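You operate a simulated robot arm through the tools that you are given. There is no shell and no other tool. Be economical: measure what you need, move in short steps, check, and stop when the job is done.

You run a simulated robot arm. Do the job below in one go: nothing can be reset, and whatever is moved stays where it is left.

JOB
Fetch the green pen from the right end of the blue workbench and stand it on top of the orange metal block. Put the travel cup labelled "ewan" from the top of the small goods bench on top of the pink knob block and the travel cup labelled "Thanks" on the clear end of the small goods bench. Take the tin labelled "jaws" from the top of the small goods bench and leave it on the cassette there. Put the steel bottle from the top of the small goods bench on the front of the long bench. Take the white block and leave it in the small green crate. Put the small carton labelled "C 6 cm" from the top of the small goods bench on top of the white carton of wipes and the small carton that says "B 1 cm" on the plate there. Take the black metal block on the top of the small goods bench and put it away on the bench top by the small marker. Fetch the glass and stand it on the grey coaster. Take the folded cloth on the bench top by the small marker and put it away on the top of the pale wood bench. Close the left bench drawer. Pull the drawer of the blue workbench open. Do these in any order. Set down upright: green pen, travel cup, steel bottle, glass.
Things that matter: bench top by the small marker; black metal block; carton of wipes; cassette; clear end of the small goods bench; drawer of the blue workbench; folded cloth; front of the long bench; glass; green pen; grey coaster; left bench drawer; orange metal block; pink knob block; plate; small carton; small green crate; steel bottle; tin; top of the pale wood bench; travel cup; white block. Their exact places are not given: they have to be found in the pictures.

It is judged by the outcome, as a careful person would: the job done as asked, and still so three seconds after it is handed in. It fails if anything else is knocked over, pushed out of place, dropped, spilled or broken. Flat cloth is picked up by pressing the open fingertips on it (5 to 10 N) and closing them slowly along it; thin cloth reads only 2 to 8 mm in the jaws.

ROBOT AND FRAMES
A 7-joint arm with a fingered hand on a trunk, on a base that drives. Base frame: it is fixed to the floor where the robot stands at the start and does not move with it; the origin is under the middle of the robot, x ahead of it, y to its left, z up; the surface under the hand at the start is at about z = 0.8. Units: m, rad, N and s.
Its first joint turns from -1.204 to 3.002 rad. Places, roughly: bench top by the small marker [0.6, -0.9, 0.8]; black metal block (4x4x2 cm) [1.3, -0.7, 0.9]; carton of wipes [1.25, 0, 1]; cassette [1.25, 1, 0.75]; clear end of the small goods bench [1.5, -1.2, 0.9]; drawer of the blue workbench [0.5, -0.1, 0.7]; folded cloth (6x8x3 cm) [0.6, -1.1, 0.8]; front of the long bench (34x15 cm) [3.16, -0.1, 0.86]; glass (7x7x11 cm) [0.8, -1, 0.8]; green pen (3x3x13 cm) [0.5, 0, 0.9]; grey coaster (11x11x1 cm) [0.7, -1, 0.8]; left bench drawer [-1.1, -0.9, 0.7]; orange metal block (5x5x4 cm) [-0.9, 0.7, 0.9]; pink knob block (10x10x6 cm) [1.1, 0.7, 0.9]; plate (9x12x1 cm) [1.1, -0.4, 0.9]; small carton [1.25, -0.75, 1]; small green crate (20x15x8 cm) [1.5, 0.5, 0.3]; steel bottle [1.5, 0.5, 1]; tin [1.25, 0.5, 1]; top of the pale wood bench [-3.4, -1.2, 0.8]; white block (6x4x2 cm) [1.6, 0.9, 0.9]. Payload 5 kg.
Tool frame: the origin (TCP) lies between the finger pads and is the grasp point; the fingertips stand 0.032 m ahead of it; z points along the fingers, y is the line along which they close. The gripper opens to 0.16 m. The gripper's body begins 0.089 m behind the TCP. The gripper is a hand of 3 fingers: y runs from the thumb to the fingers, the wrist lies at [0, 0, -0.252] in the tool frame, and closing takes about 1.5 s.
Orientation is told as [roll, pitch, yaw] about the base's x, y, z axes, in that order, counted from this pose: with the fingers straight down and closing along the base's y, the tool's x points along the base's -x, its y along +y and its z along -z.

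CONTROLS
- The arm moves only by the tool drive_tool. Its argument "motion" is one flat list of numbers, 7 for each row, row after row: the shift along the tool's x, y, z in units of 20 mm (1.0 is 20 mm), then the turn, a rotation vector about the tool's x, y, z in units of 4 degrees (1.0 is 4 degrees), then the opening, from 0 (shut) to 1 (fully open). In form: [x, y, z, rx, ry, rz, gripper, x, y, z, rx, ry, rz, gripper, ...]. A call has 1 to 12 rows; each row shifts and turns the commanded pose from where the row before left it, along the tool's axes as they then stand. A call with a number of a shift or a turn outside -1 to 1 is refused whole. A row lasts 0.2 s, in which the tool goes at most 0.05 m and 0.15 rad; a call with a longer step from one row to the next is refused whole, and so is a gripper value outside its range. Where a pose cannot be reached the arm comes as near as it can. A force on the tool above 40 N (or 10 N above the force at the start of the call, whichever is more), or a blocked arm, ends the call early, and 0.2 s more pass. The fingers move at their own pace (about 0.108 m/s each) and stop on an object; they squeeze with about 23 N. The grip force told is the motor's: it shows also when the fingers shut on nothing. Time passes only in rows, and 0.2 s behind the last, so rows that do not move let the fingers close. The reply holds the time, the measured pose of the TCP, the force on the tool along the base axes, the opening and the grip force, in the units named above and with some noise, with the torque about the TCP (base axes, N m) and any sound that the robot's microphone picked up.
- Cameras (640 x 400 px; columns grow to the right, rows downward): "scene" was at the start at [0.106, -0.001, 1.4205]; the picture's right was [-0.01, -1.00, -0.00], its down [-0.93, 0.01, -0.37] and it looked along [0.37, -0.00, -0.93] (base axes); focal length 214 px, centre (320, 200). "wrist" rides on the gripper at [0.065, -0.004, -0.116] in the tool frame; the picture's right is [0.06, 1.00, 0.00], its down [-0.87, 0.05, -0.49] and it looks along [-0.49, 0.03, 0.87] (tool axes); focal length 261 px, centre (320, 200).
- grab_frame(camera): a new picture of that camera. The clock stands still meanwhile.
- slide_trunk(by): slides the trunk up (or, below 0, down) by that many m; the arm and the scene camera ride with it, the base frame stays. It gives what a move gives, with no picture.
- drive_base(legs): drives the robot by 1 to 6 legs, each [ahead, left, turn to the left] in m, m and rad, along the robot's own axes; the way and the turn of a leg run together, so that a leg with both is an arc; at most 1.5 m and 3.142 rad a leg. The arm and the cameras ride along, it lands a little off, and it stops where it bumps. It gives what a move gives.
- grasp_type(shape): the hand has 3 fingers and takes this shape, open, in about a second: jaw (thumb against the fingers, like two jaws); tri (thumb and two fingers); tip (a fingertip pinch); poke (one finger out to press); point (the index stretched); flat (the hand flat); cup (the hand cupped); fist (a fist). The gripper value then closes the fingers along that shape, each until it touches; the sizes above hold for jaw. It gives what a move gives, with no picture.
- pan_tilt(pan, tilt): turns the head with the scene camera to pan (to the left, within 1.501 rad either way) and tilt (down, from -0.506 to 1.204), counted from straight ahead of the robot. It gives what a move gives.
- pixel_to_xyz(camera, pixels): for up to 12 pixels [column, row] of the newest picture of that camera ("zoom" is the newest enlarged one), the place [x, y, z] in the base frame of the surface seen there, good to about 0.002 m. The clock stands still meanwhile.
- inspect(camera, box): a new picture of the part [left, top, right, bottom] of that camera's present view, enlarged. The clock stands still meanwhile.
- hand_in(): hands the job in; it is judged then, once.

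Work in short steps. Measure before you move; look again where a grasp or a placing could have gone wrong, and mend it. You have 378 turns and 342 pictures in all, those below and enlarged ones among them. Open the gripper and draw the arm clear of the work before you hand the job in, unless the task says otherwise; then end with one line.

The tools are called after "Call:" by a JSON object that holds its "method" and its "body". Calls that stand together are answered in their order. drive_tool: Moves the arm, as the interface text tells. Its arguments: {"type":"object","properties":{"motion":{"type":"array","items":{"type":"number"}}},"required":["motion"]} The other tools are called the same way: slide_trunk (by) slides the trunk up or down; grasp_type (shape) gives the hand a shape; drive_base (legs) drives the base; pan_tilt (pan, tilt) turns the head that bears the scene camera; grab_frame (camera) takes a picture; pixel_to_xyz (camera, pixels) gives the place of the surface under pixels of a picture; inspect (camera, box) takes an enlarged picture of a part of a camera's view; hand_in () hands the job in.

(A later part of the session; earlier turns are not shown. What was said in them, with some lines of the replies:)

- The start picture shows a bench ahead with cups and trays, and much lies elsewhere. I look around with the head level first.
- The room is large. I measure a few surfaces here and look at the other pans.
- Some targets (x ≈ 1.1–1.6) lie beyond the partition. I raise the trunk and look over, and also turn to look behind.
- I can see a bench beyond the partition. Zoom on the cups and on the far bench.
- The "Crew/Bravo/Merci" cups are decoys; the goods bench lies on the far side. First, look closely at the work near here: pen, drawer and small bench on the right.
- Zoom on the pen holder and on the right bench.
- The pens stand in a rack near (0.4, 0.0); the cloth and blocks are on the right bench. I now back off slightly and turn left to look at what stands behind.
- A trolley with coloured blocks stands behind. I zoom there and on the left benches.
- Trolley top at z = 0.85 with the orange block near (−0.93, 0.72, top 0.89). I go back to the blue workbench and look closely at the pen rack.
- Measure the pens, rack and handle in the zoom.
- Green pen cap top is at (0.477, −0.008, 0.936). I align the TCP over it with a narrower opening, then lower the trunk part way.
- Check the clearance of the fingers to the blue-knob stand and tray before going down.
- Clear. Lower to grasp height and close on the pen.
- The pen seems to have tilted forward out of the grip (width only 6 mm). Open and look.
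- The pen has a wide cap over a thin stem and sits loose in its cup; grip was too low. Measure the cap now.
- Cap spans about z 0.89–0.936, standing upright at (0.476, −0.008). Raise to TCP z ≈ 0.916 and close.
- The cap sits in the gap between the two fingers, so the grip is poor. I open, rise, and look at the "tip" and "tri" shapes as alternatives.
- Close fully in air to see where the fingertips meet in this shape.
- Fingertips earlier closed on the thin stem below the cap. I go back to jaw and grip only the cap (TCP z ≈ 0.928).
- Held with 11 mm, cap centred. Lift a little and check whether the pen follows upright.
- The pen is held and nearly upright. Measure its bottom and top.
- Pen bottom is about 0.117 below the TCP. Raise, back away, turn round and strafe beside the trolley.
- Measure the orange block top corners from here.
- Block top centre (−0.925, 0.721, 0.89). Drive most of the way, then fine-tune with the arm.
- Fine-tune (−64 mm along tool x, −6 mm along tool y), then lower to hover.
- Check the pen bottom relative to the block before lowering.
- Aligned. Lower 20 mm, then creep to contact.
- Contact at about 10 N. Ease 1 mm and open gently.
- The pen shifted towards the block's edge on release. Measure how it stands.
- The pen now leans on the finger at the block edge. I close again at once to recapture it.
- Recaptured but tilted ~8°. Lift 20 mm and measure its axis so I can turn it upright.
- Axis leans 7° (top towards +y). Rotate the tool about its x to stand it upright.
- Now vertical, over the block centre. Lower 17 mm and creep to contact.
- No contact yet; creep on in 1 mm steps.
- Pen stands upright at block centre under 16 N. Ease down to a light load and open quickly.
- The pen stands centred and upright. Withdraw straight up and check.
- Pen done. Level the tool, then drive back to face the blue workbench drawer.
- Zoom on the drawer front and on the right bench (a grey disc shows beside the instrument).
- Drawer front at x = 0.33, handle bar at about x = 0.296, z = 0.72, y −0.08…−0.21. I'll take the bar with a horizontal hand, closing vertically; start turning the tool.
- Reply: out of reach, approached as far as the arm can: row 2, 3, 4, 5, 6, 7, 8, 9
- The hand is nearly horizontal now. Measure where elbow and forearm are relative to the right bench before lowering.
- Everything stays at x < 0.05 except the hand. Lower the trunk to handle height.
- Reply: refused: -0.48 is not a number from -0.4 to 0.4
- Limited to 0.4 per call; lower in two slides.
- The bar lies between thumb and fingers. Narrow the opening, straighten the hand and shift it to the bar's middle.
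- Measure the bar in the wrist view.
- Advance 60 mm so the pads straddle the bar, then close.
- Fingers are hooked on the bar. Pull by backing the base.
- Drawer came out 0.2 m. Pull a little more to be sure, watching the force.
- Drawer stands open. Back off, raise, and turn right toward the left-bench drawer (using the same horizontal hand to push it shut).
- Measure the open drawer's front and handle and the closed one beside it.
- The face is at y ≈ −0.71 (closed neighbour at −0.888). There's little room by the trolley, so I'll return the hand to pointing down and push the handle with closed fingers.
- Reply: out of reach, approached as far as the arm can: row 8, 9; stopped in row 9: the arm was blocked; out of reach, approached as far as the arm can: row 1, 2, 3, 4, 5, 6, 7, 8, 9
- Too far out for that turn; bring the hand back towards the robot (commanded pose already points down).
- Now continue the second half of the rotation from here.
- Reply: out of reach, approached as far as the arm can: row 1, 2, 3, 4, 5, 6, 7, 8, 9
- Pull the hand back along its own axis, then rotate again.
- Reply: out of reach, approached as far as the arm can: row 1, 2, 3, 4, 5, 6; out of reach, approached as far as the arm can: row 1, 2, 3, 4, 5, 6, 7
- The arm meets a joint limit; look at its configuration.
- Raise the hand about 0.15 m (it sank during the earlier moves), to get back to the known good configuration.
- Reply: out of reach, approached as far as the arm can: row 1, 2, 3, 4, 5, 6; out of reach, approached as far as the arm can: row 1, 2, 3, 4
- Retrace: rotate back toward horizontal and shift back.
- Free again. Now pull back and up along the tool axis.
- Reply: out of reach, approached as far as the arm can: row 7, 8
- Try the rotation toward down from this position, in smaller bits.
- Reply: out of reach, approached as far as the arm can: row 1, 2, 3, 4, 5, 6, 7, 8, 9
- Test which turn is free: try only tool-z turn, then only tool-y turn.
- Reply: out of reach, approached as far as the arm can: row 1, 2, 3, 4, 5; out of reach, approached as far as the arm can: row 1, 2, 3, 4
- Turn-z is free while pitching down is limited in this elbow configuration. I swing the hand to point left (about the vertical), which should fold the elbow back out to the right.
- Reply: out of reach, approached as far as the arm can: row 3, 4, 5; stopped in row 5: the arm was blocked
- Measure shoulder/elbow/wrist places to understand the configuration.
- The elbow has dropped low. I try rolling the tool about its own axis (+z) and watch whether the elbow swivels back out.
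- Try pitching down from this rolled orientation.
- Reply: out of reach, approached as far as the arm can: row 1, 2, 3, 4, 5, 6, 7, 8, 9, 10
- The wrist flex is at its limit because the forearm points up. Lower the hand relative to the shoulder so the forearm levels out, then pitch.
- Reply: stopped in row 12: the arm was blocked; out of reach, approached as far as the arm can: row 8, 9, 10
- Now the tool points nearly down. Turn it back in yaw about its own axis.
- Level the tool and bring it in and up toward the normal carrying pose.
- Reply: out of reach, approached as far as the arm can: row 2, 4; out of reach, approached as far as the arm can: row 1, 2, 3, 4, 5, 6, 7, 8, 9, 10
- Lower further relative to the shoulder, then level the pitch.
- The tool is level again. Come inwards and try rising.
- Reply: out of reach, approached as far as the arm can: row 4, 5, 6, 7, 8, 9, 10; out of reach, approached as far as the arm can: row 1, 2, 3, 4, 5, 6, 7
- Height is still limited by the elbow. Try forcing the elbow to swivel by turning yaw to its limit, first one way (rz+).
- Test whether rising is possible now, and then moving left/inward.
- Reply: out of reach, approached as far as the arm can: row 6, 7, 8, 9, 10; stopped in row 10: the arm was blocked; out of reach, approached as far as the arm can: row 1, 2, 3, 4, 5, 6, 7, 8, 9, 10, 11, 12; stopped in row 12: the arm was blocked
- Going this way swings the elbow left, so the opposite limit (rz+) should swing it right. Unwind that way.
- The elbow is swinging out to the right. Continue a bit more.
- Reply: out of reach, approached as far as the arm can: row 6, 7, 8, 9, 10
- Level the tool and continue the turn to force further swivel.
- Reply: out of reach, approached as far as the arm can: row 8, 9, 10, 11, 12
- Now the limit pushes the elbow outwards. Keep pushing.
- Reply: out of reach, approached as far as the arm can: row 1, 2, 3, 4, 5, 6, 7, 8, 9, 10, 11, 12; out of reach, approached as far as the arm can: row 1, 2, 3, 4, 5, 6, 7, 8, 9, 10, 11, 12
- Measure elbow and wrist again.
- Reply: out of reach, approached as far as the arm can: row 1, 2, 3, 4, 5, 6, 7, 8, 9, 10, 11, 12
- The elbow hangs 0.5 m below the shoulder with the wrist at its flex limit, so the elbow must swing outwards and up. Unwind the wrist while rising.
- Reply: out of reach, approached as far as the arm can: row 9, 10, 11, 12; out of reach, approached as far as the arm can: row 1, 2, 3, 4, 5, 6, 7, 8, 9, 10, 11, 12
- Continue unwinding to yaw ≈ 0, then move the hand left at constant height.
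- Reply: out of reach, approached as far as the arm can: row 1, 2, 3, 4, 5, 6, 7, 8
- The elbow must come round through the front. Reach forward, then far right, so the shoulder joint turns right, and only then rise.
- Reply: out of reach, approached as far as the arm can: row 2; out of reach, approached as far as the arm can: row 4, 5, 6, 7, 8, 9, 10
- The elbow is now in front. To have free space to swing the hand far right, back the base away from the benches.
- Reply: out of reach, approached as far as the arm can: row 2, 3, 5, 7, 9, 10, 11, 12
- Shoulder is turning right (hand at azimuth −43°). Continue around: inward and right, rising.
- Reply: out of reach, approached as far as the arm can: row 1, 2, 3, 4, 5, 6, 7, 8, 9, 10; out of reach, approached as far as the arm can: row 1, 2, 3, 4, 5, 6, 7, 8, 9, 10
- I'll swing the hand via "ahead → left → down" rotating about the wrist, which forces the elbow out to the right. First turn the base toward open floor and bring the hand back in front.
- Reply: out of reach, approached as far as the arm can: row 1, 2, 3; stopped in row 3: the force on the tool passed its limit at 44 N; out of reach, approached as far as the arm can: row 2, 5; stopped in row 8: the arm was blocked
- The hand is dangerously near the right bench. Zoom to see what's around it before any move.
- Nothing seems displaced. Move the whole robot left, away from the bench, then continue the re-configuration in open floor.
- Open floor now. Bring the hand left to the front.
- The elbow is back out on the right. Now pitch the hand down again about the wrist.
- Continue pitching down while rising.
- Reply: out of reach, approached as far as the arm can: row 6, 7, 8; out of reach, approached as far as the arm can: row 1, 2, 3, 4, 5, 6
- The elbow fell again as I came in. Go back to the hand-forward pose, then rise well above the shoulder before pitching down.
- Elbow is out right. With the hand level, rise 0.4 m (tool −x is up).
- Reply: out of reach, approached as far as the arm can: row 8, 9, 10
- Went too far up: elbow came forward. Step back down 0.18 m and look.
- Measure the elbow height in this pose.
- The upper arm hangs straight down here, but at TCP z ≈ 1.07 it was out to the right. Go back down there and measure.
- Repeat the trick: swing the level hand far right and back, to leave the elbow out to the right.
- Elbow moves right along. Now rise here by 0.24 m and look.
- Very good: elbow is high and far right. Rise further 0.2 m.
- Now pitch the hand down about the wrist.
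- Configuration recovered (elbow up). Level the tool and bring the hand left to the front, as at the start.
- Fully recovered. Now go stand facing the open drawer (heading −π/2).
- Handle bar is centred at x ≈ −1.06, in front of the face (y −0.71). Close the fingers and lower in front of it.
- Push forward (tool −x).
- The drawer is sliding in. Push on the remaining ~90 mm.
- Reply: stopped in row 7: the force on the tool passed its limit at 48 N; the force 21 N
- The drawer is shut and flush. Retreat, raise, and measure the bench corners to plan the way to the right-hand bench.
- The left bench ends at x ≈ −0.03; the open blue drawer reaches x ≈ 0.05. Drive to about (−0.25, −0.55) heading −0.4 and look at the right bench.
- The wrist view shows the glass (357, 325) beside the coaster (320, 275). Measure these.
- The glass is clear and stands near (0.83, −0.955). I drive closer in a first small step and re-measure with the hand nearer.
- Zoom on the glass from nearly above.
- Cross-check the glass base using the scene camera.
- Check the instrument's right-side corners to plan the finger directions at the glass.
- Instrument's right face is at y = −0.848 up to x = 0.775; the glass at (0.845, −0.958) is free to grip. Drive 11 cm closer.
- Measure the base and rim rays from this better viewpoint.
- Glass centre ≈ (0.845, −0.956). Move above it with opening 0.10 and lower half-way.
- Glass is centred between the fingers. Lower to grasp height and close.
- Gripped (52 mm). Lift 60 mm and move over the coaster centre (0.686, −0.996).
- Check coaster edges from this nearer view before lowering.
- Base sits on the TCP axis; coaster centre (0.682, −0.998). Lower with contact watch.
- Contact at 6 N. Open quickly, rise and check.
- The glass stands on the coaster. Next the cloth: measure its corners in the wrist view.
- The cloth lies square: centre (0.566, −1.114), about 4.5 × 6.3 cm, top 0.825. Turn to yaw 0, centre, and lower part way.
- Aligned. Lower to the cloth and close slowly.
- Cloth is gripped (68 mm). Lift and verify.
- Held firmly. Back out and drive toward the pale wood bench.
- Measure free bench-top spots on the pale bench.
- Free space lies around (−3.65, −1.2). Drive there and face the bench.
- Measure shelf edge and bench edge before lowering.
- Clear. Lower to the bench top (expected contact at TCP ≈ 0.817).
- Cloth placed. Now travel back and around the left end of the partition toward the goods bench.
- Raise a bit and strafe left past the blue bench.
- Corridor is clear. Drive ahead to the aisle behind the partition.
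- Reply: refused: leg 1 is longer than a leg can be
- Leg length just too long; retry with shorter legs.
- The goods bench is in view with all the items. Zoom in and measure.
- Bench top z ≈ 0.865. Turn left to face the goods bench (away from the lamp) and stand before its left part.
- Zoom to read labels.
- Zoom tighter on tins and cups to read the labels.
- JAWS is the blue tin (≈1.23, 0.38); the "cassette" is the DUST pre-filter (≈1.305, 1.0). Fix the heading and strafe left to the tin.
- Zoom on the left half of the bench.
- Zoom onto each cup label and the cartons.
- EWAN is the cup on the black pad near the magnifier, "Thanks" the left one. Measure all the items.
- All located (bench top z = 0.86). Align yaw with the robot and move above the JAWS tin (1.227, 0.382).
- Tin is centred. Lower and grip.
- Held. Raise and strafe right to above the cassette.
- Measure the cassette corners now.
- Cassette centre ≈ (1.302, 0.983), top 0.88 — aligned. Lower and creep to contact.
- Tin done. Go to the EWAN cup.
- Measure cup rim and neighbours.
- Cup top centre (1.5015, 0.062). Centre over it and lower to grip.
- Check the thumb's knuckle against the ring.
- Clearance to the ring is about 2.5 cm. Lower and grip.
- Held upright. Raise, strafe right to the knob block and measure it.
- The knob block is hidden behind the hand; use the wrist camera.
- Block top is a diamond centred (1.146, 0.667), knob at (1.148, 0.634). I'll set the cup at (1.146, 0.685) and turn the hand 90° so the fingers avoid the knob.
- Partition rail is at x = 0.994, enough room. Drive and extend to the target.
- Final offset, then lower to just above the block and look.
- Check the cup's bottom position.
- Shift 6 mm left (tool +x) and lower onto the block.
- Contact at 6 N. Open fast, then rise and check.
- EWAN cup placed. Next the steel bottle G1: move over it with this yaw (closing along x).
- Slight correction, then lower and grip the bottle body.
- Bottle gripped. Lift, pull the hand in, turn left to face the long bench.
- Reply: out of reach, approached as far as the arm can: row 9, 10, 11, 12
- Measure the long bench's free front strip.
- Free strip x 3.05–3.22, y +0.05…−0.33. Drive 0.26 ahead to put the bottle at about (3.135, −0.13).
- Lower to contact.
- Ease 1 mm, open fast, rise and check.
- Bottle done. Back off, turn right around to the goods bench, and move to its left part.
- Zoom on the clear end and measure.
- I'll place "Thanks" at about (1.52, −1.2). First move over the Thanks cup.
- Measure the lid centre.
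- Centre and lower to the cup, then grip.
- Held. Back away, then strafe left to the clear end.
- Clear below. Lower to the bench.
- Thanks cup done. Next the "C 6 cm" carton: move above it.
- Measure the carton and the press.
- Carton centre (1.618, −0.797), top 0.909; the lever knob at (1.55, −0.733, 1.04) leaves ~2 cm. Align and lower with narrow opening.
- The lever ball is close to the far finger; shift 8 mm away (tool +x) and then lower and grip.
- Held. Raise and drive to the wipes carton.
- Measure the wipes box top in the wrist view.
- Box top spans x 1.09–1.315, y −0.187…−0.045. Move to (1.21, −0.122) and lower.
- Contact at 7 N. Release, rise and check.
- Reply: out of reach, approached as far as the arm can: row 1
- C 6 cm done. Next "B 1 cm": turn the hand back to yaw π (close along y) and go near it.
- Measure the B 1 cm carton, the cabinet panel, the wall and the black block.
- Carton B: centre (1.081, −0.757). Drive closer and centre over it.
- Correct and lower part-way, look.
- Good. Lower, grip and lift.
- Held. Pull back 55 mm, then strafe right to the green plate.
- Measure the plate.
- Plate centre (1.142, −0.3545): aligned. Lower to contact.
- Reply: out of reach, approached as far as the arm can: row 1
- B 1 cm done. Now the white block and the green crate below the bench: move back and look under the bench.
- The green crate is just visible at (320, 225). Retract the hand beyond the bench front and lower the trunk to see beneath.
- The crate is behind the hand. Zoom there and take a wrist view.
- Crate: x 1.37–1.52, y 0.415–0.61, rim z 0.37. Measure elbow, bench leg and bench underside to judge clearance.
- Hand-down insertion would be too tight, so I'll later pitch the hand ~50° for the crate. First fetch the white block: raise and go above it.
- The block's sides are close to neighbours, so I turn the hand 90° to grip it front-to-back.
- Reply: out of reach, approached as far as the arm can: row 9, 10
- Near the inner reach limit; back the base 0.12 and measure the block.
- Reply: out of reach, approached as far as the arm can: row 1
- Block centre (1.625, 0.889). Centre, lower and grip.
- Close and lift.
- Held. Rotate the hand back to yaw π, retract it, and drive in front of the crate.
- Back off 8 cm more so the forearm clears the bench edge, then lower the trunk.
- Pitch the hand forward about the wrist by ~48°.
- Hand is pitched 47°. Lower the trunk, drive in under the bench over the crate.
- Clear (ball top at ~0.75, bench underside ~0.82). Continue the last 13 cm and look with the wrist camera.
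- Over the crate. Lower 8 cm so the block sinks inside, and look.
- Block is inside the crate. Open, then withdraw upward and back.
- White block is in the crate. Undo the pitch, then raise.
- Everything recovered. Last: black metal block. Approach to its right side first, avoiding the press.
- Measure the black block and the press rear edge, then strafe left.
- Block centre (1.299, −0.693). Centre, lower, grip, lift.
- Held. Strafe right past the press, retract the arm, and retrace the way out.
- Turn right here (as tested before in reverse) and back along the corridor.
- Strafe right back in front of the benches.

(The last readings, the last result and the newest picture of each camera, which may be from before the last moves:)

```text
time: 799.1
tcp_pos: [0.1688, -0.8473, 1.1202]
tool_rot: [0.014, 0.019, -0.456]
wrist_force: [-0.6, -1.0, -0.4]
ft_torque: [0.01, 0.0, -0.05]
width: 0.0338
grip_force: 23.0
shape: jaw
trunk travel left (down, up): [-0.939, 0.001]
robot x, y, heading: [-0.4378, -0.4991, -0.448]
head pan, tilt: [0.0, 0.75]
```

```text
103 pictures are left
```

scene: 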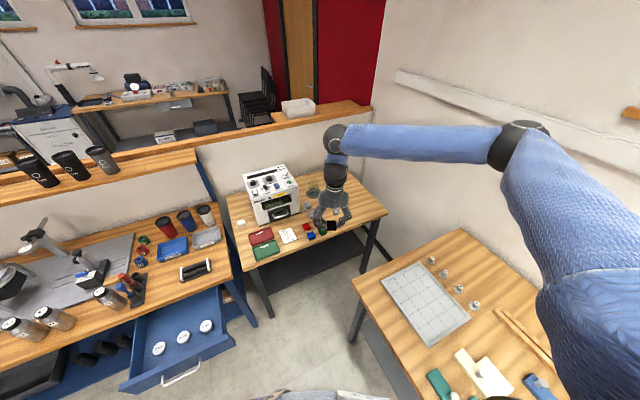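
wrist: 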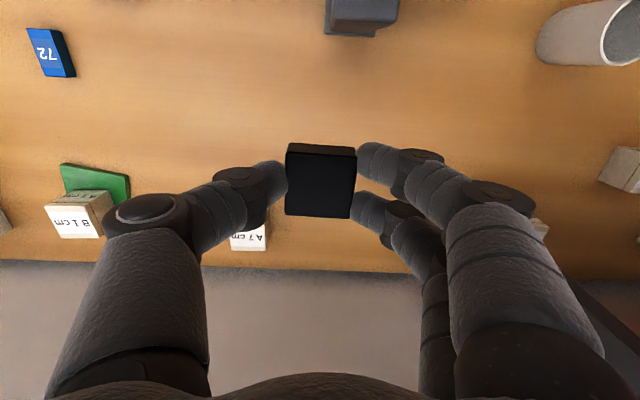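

Target a free spot near (0.55, −1.055). Drive in and extend.

Call:
{"method": "drive_base", "body": {"legs": [[0.28, -0.02, 0]]}}

Call:
{"method": "drive_tool", "body": {"motion": [-0.95, 0, 0, 0, 0, 0, 0, -0.95, 0, 0, 0, 0, 0, 0, -0.95, 0, 0, 0, 0, 0, 0, -0.95, 0, 0, 0, 0, 0, 0, -0.95, 0, 0, 0, 0, 0, 0, -0.95, 0, 0, 0, 0, 0, 0, -0.95, 0, 0, 0, 0, 0, 0, -0.95, 0, 0, 0, 0, 0, 0]}}

Call:
{"method": "grab_frame", "body": {"camera": "wrist"}}

Call:
{"method": "inspect", "body": {"camera": "scene", "box": [220, 80, 420, 230]}}

```text
time: 801.0
tcp_pos: [0.4098, -0.989, 1.1196]
tool_rot: [0.011, 0.019, -0.46]
wrist_force: [-0.5, 0.5, -0.1]
ft_torque: [-0.03, 0.0, 0.0]
width: 0.0339
grip_force: 23.4
shape: jaw
trunk travel left (down, up): [-0.939, 0.001]
robot x, y, heading: [-0.1982, -0.6365, -0.453]
head pan, tilt: [0.0, 0.75]
```

```text
time: 802.8
tcp_pos: [0.5465, -1.0561, 1.1168]
tool_rot: [0.013, 0.018, -0.46]
wrist_force: [0.5, -1.0, -1.6]
ft_torque: [0.02, 0.05, 0.0]
width: 0.0339
grip_force: 22.6
shape: jaw
trunk travel left (down, up): [-0.939, 0.001]
robot x, y, heading: [-0.1965, -0.6403, -0.455]
head pan, tilt: [0.0, 0.75]
```

```text
102 pictures are left
```

wrist: 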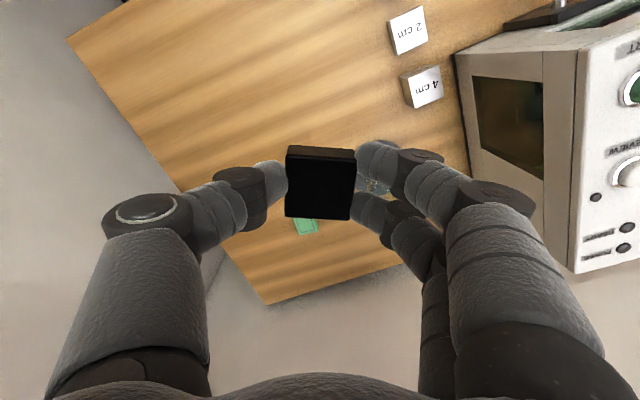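

```text
2.67 times, centred on (320, 155) of scene
```

zoom: 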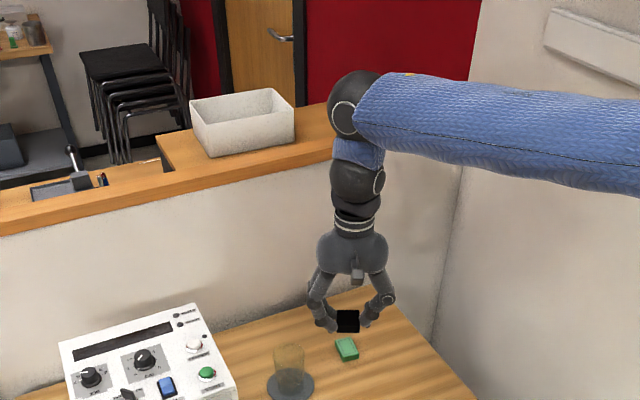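

Spot is free and away from the glass. Lower to the bench.

Call:
{"method": "slide_trunk", "body": {"by": -0.262}}

Call:
{"method": "drive_tool", "body": {"motion": [0, 0, 0.6, 0, 0, 0, 0, 0, 0, 0.3, 0, 0, 0, 0, 0, 0, 0.1, 0, 0, 0, 0, 0, 0, 0.1, 0, 0, 0, 0]}}

```text
time: 805.5
tcp_pos: [0.546, -1.0568, 0.855]
tool_rot: [0.012, 0.02, -0.461]
wrist_force: [0.2, 0.1, -0.3]
ft_torque: [0.01, -0.01, 0.03]
width: 0.034
grip_force: 22.9
shape: jaw
trunk travel left (down, up): [-0.677, 0.263]
robot x, y, heading: [-0.1972, -0.6367, -0.452]
head pan, tilt: [0.0, 0.75]
```

```text
time: 806.5
tcp_pos: [0.5457, -1.0566, 0.8346]
tool_rot: [0.016, 0.018, -0.462]
wrist_force: [0.0, -1.3, 13.9]
ft_torque: [0.02, -0.01, 0.01]
width: 0.0343
grip_force: 23.4
shape: jaw
trunk travel left (down, up): [-0.677, 0.263]
robot x, y, heading: [-0.1957, -0.641, -0.454]
head pan, tilt: [0.0, 0.75]
```

Contact. Release, rise and check.

Call:
{"method": "drive_tool", "body": {"motion": [0, 0, -0.05, 0, 0, 0, 0, 0, 0, 0, 0, 0, 0, 0.4, 0, 0, 0, 0, 0, 0, 0.4]}}

Call:
{"method": "slide_trunk", "body": {"by": 0.25}}

Call:
{"method": "grab_frame", "body": {"camera": "wrist"}}

Call:
{"method": "inspect", "body": {"camera": "scene", "box": [200, 110, 420, 270]}}

```text
time: 807.3
tcp_pos: [0.5458, -1.0558, 0.8321]
tool_rot: [0.013, 0.018, -0.46]
wrist_force: [0.4, 1.4, 2.2]
ft_torque: [-0.07, 0.01, -0.02]
width: 0.0629
grip_force: 0.1
shape: jaw
trunk travel left (down, up): [-0.677, 0.263]
robot x, y, heading: [-0.1974, -0.6377, -0.459]
head pan, tilt: [0.0, 0.75]
```

```text
time: 809.9
tcp_pos: [0.5458, -1.0548, 1.0844]
tool_rot: [0.012, 0.02, -0.461]
wrist_force: [-0.1, -0.4, 0.6]
ft_torque: [-0.03, 0.02, 0.0]
width: 0.0636
grip_force: 0.1
shape: jaw
trunk travel left (down, up): [-0.927, 0.013]
robot x, y, heading: [-0.199, -0.6406, -0.457]
head pan, tilt: [0.0, 0.75]
```

```text
100 pictures are left
```

wrist: 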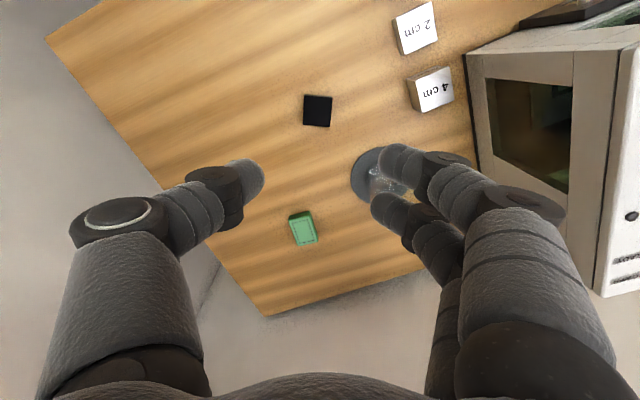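

```text
2.50 times, centred on (310, 190) of scene
```

zoom: 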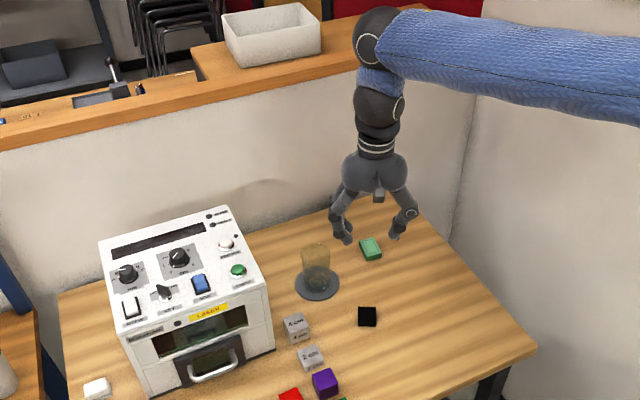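

All items are handled. Back away and verify the pen, the drawers and the left bench.

Call:
{"method": "drive_base", "body": {"legs": [[-0.45, 0.1, 0], [0, 0, 2.3]]}}

Call:
{"method": "pan_tilt", "body": {"pan": 0.6, "tilt": 0.6}}

Call:
{"method": "grab_frame", "body": {"camera": "scene"}}

Call:
{"method": "pan_tilt", "body": {"pan": 1.5, "tilt": 0.6}}

Call:
{"method": "grab_frame", "body": {"camera": "scene"}}

```text
time: 818.1
tcp_pos: [-0.7297, 0.4868, 1.0834]
tool_rot: [0.013, 0.019, 1.823]
wrist_force: [0.5, -0.3, -0.2]
ft_torque: [-0.03, -0.01, 0.0]
width: 0.0637
grip_force: 0.0
shape: jaw
trunk travel left (down, up): [-0.927, 0.013]
robot x, y, heading: [-0.559, -0.3477, 1.827]
head pan, tilt: [0.0, 0.75]
```

```text
time: 819.1
tcp_pos: [-0.7296, 0.4856, 1.0836]
tool_rot: [0.013, 0.019, 1.822]
wrist_force: [-0.4, -0.8, -0.5]
ft_torque: [0.01, -0.03, -0.01]
width: 0.0637
grip_force: 0.2
shape: jaw
trunk travel left (down, up): [-0.927, 0.013]
robot x, y, heading: [-0.5591, -0.3508, 1.83]
head pan, tilt: [0.6, 0.6]
```

```text
98 pictures are left
```

scene: 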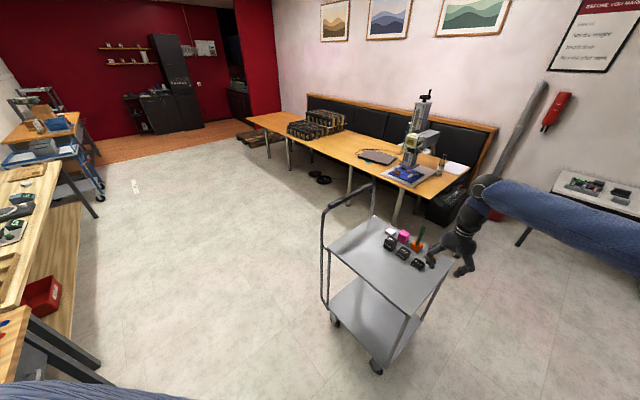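

```text
time: 820.3
tcp_pos: [-0.7295, 0.4872, 1.0842]
tool_rot: [0.014, 0.02, 1.821]
wrist_force: [0.8, -0.8, 0.5]
ft_torque: [-0.01, -0.01, -0.02]
width: 0.0634
grip_force: 0.1
shape: jaw
trunk travel left (down, up): [-0.927, 0.013]
robot x, y, heading: [-0.5569, -0.3508, 1.832]
head pan, tilt: [1.499, 0.6]
```

```text
97 pictures are left
```

scene: 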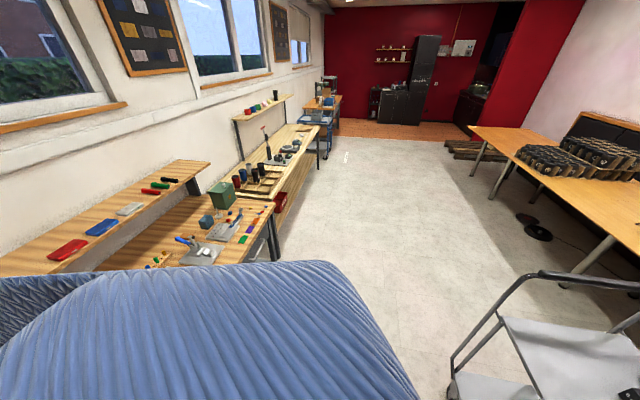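

The hand is near the trolley; turn back right, then zoom on the pen and the left bench.

Call:
{"method": "drive_base", "body": {"legs": [[0, 0, -0.7]]}}

Call:
{"method": "pan_tilt", "body": {"pan": 1.1, "tilt": 0.6}}

Call:
{"method": "inspect", "body": {"camera": "scene", "box": [260, 150, 500, 330]}}

```text
time: 822.6
tcp_pos: [-0.1475, 0.3978, 1.0834]
tool_rot: [0.012, 0.02, 1.114]
wrist_force: [0.4, 0.2, 0.4]
ft_torque: [-0.01, 0.01, -0.01]
width: 0.0634
grip_force: 0.1
shape: jaw
trunk travel left (down, up): [-0.927, 0.013]
robot x, y, heading: [-0.56, -0.3482, 1.124]
head pan, tilt: [1.499, 0.6]
```

```text
time: 823.5
tcp_pos: [-0.1485, 0.3976, 1.0837]
tool_rot: [0.013, 0.018, 1.115]
wrist_force: [-0.2, 0.1, -1.0]
ft_torque: [0.0, 0.0, 0.06]
width: 0.0636
grip_force: 0.1
shape: jaw
trunk travel left (down, up): [-0.927, 0.013]
robot x, y, heading: [-0.562, -0.3479, 1.124]
head pan, tilt: [1.1, 0.6]
```

```text
2.22 times, centred on (380, 240) of scene
```

zoom: 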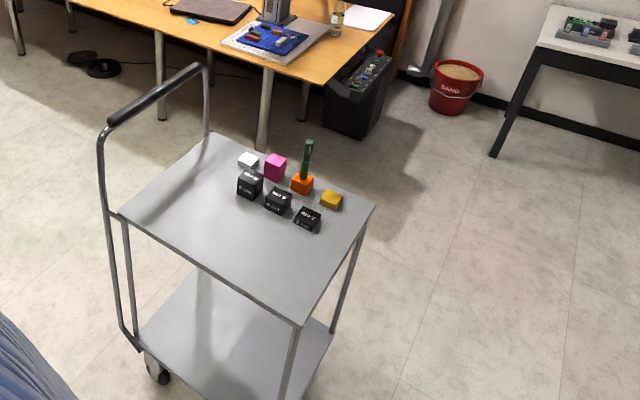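

The pen stands on the orange block and everything checked is in place; the gripper is open and the arm is clear. Hand in.

Call:
{"method": "hand_in", "body": {}}

```text
The job is handed in.
```

I finished every part of the job and handed it in. The gripper was open and the arm clear of the work.
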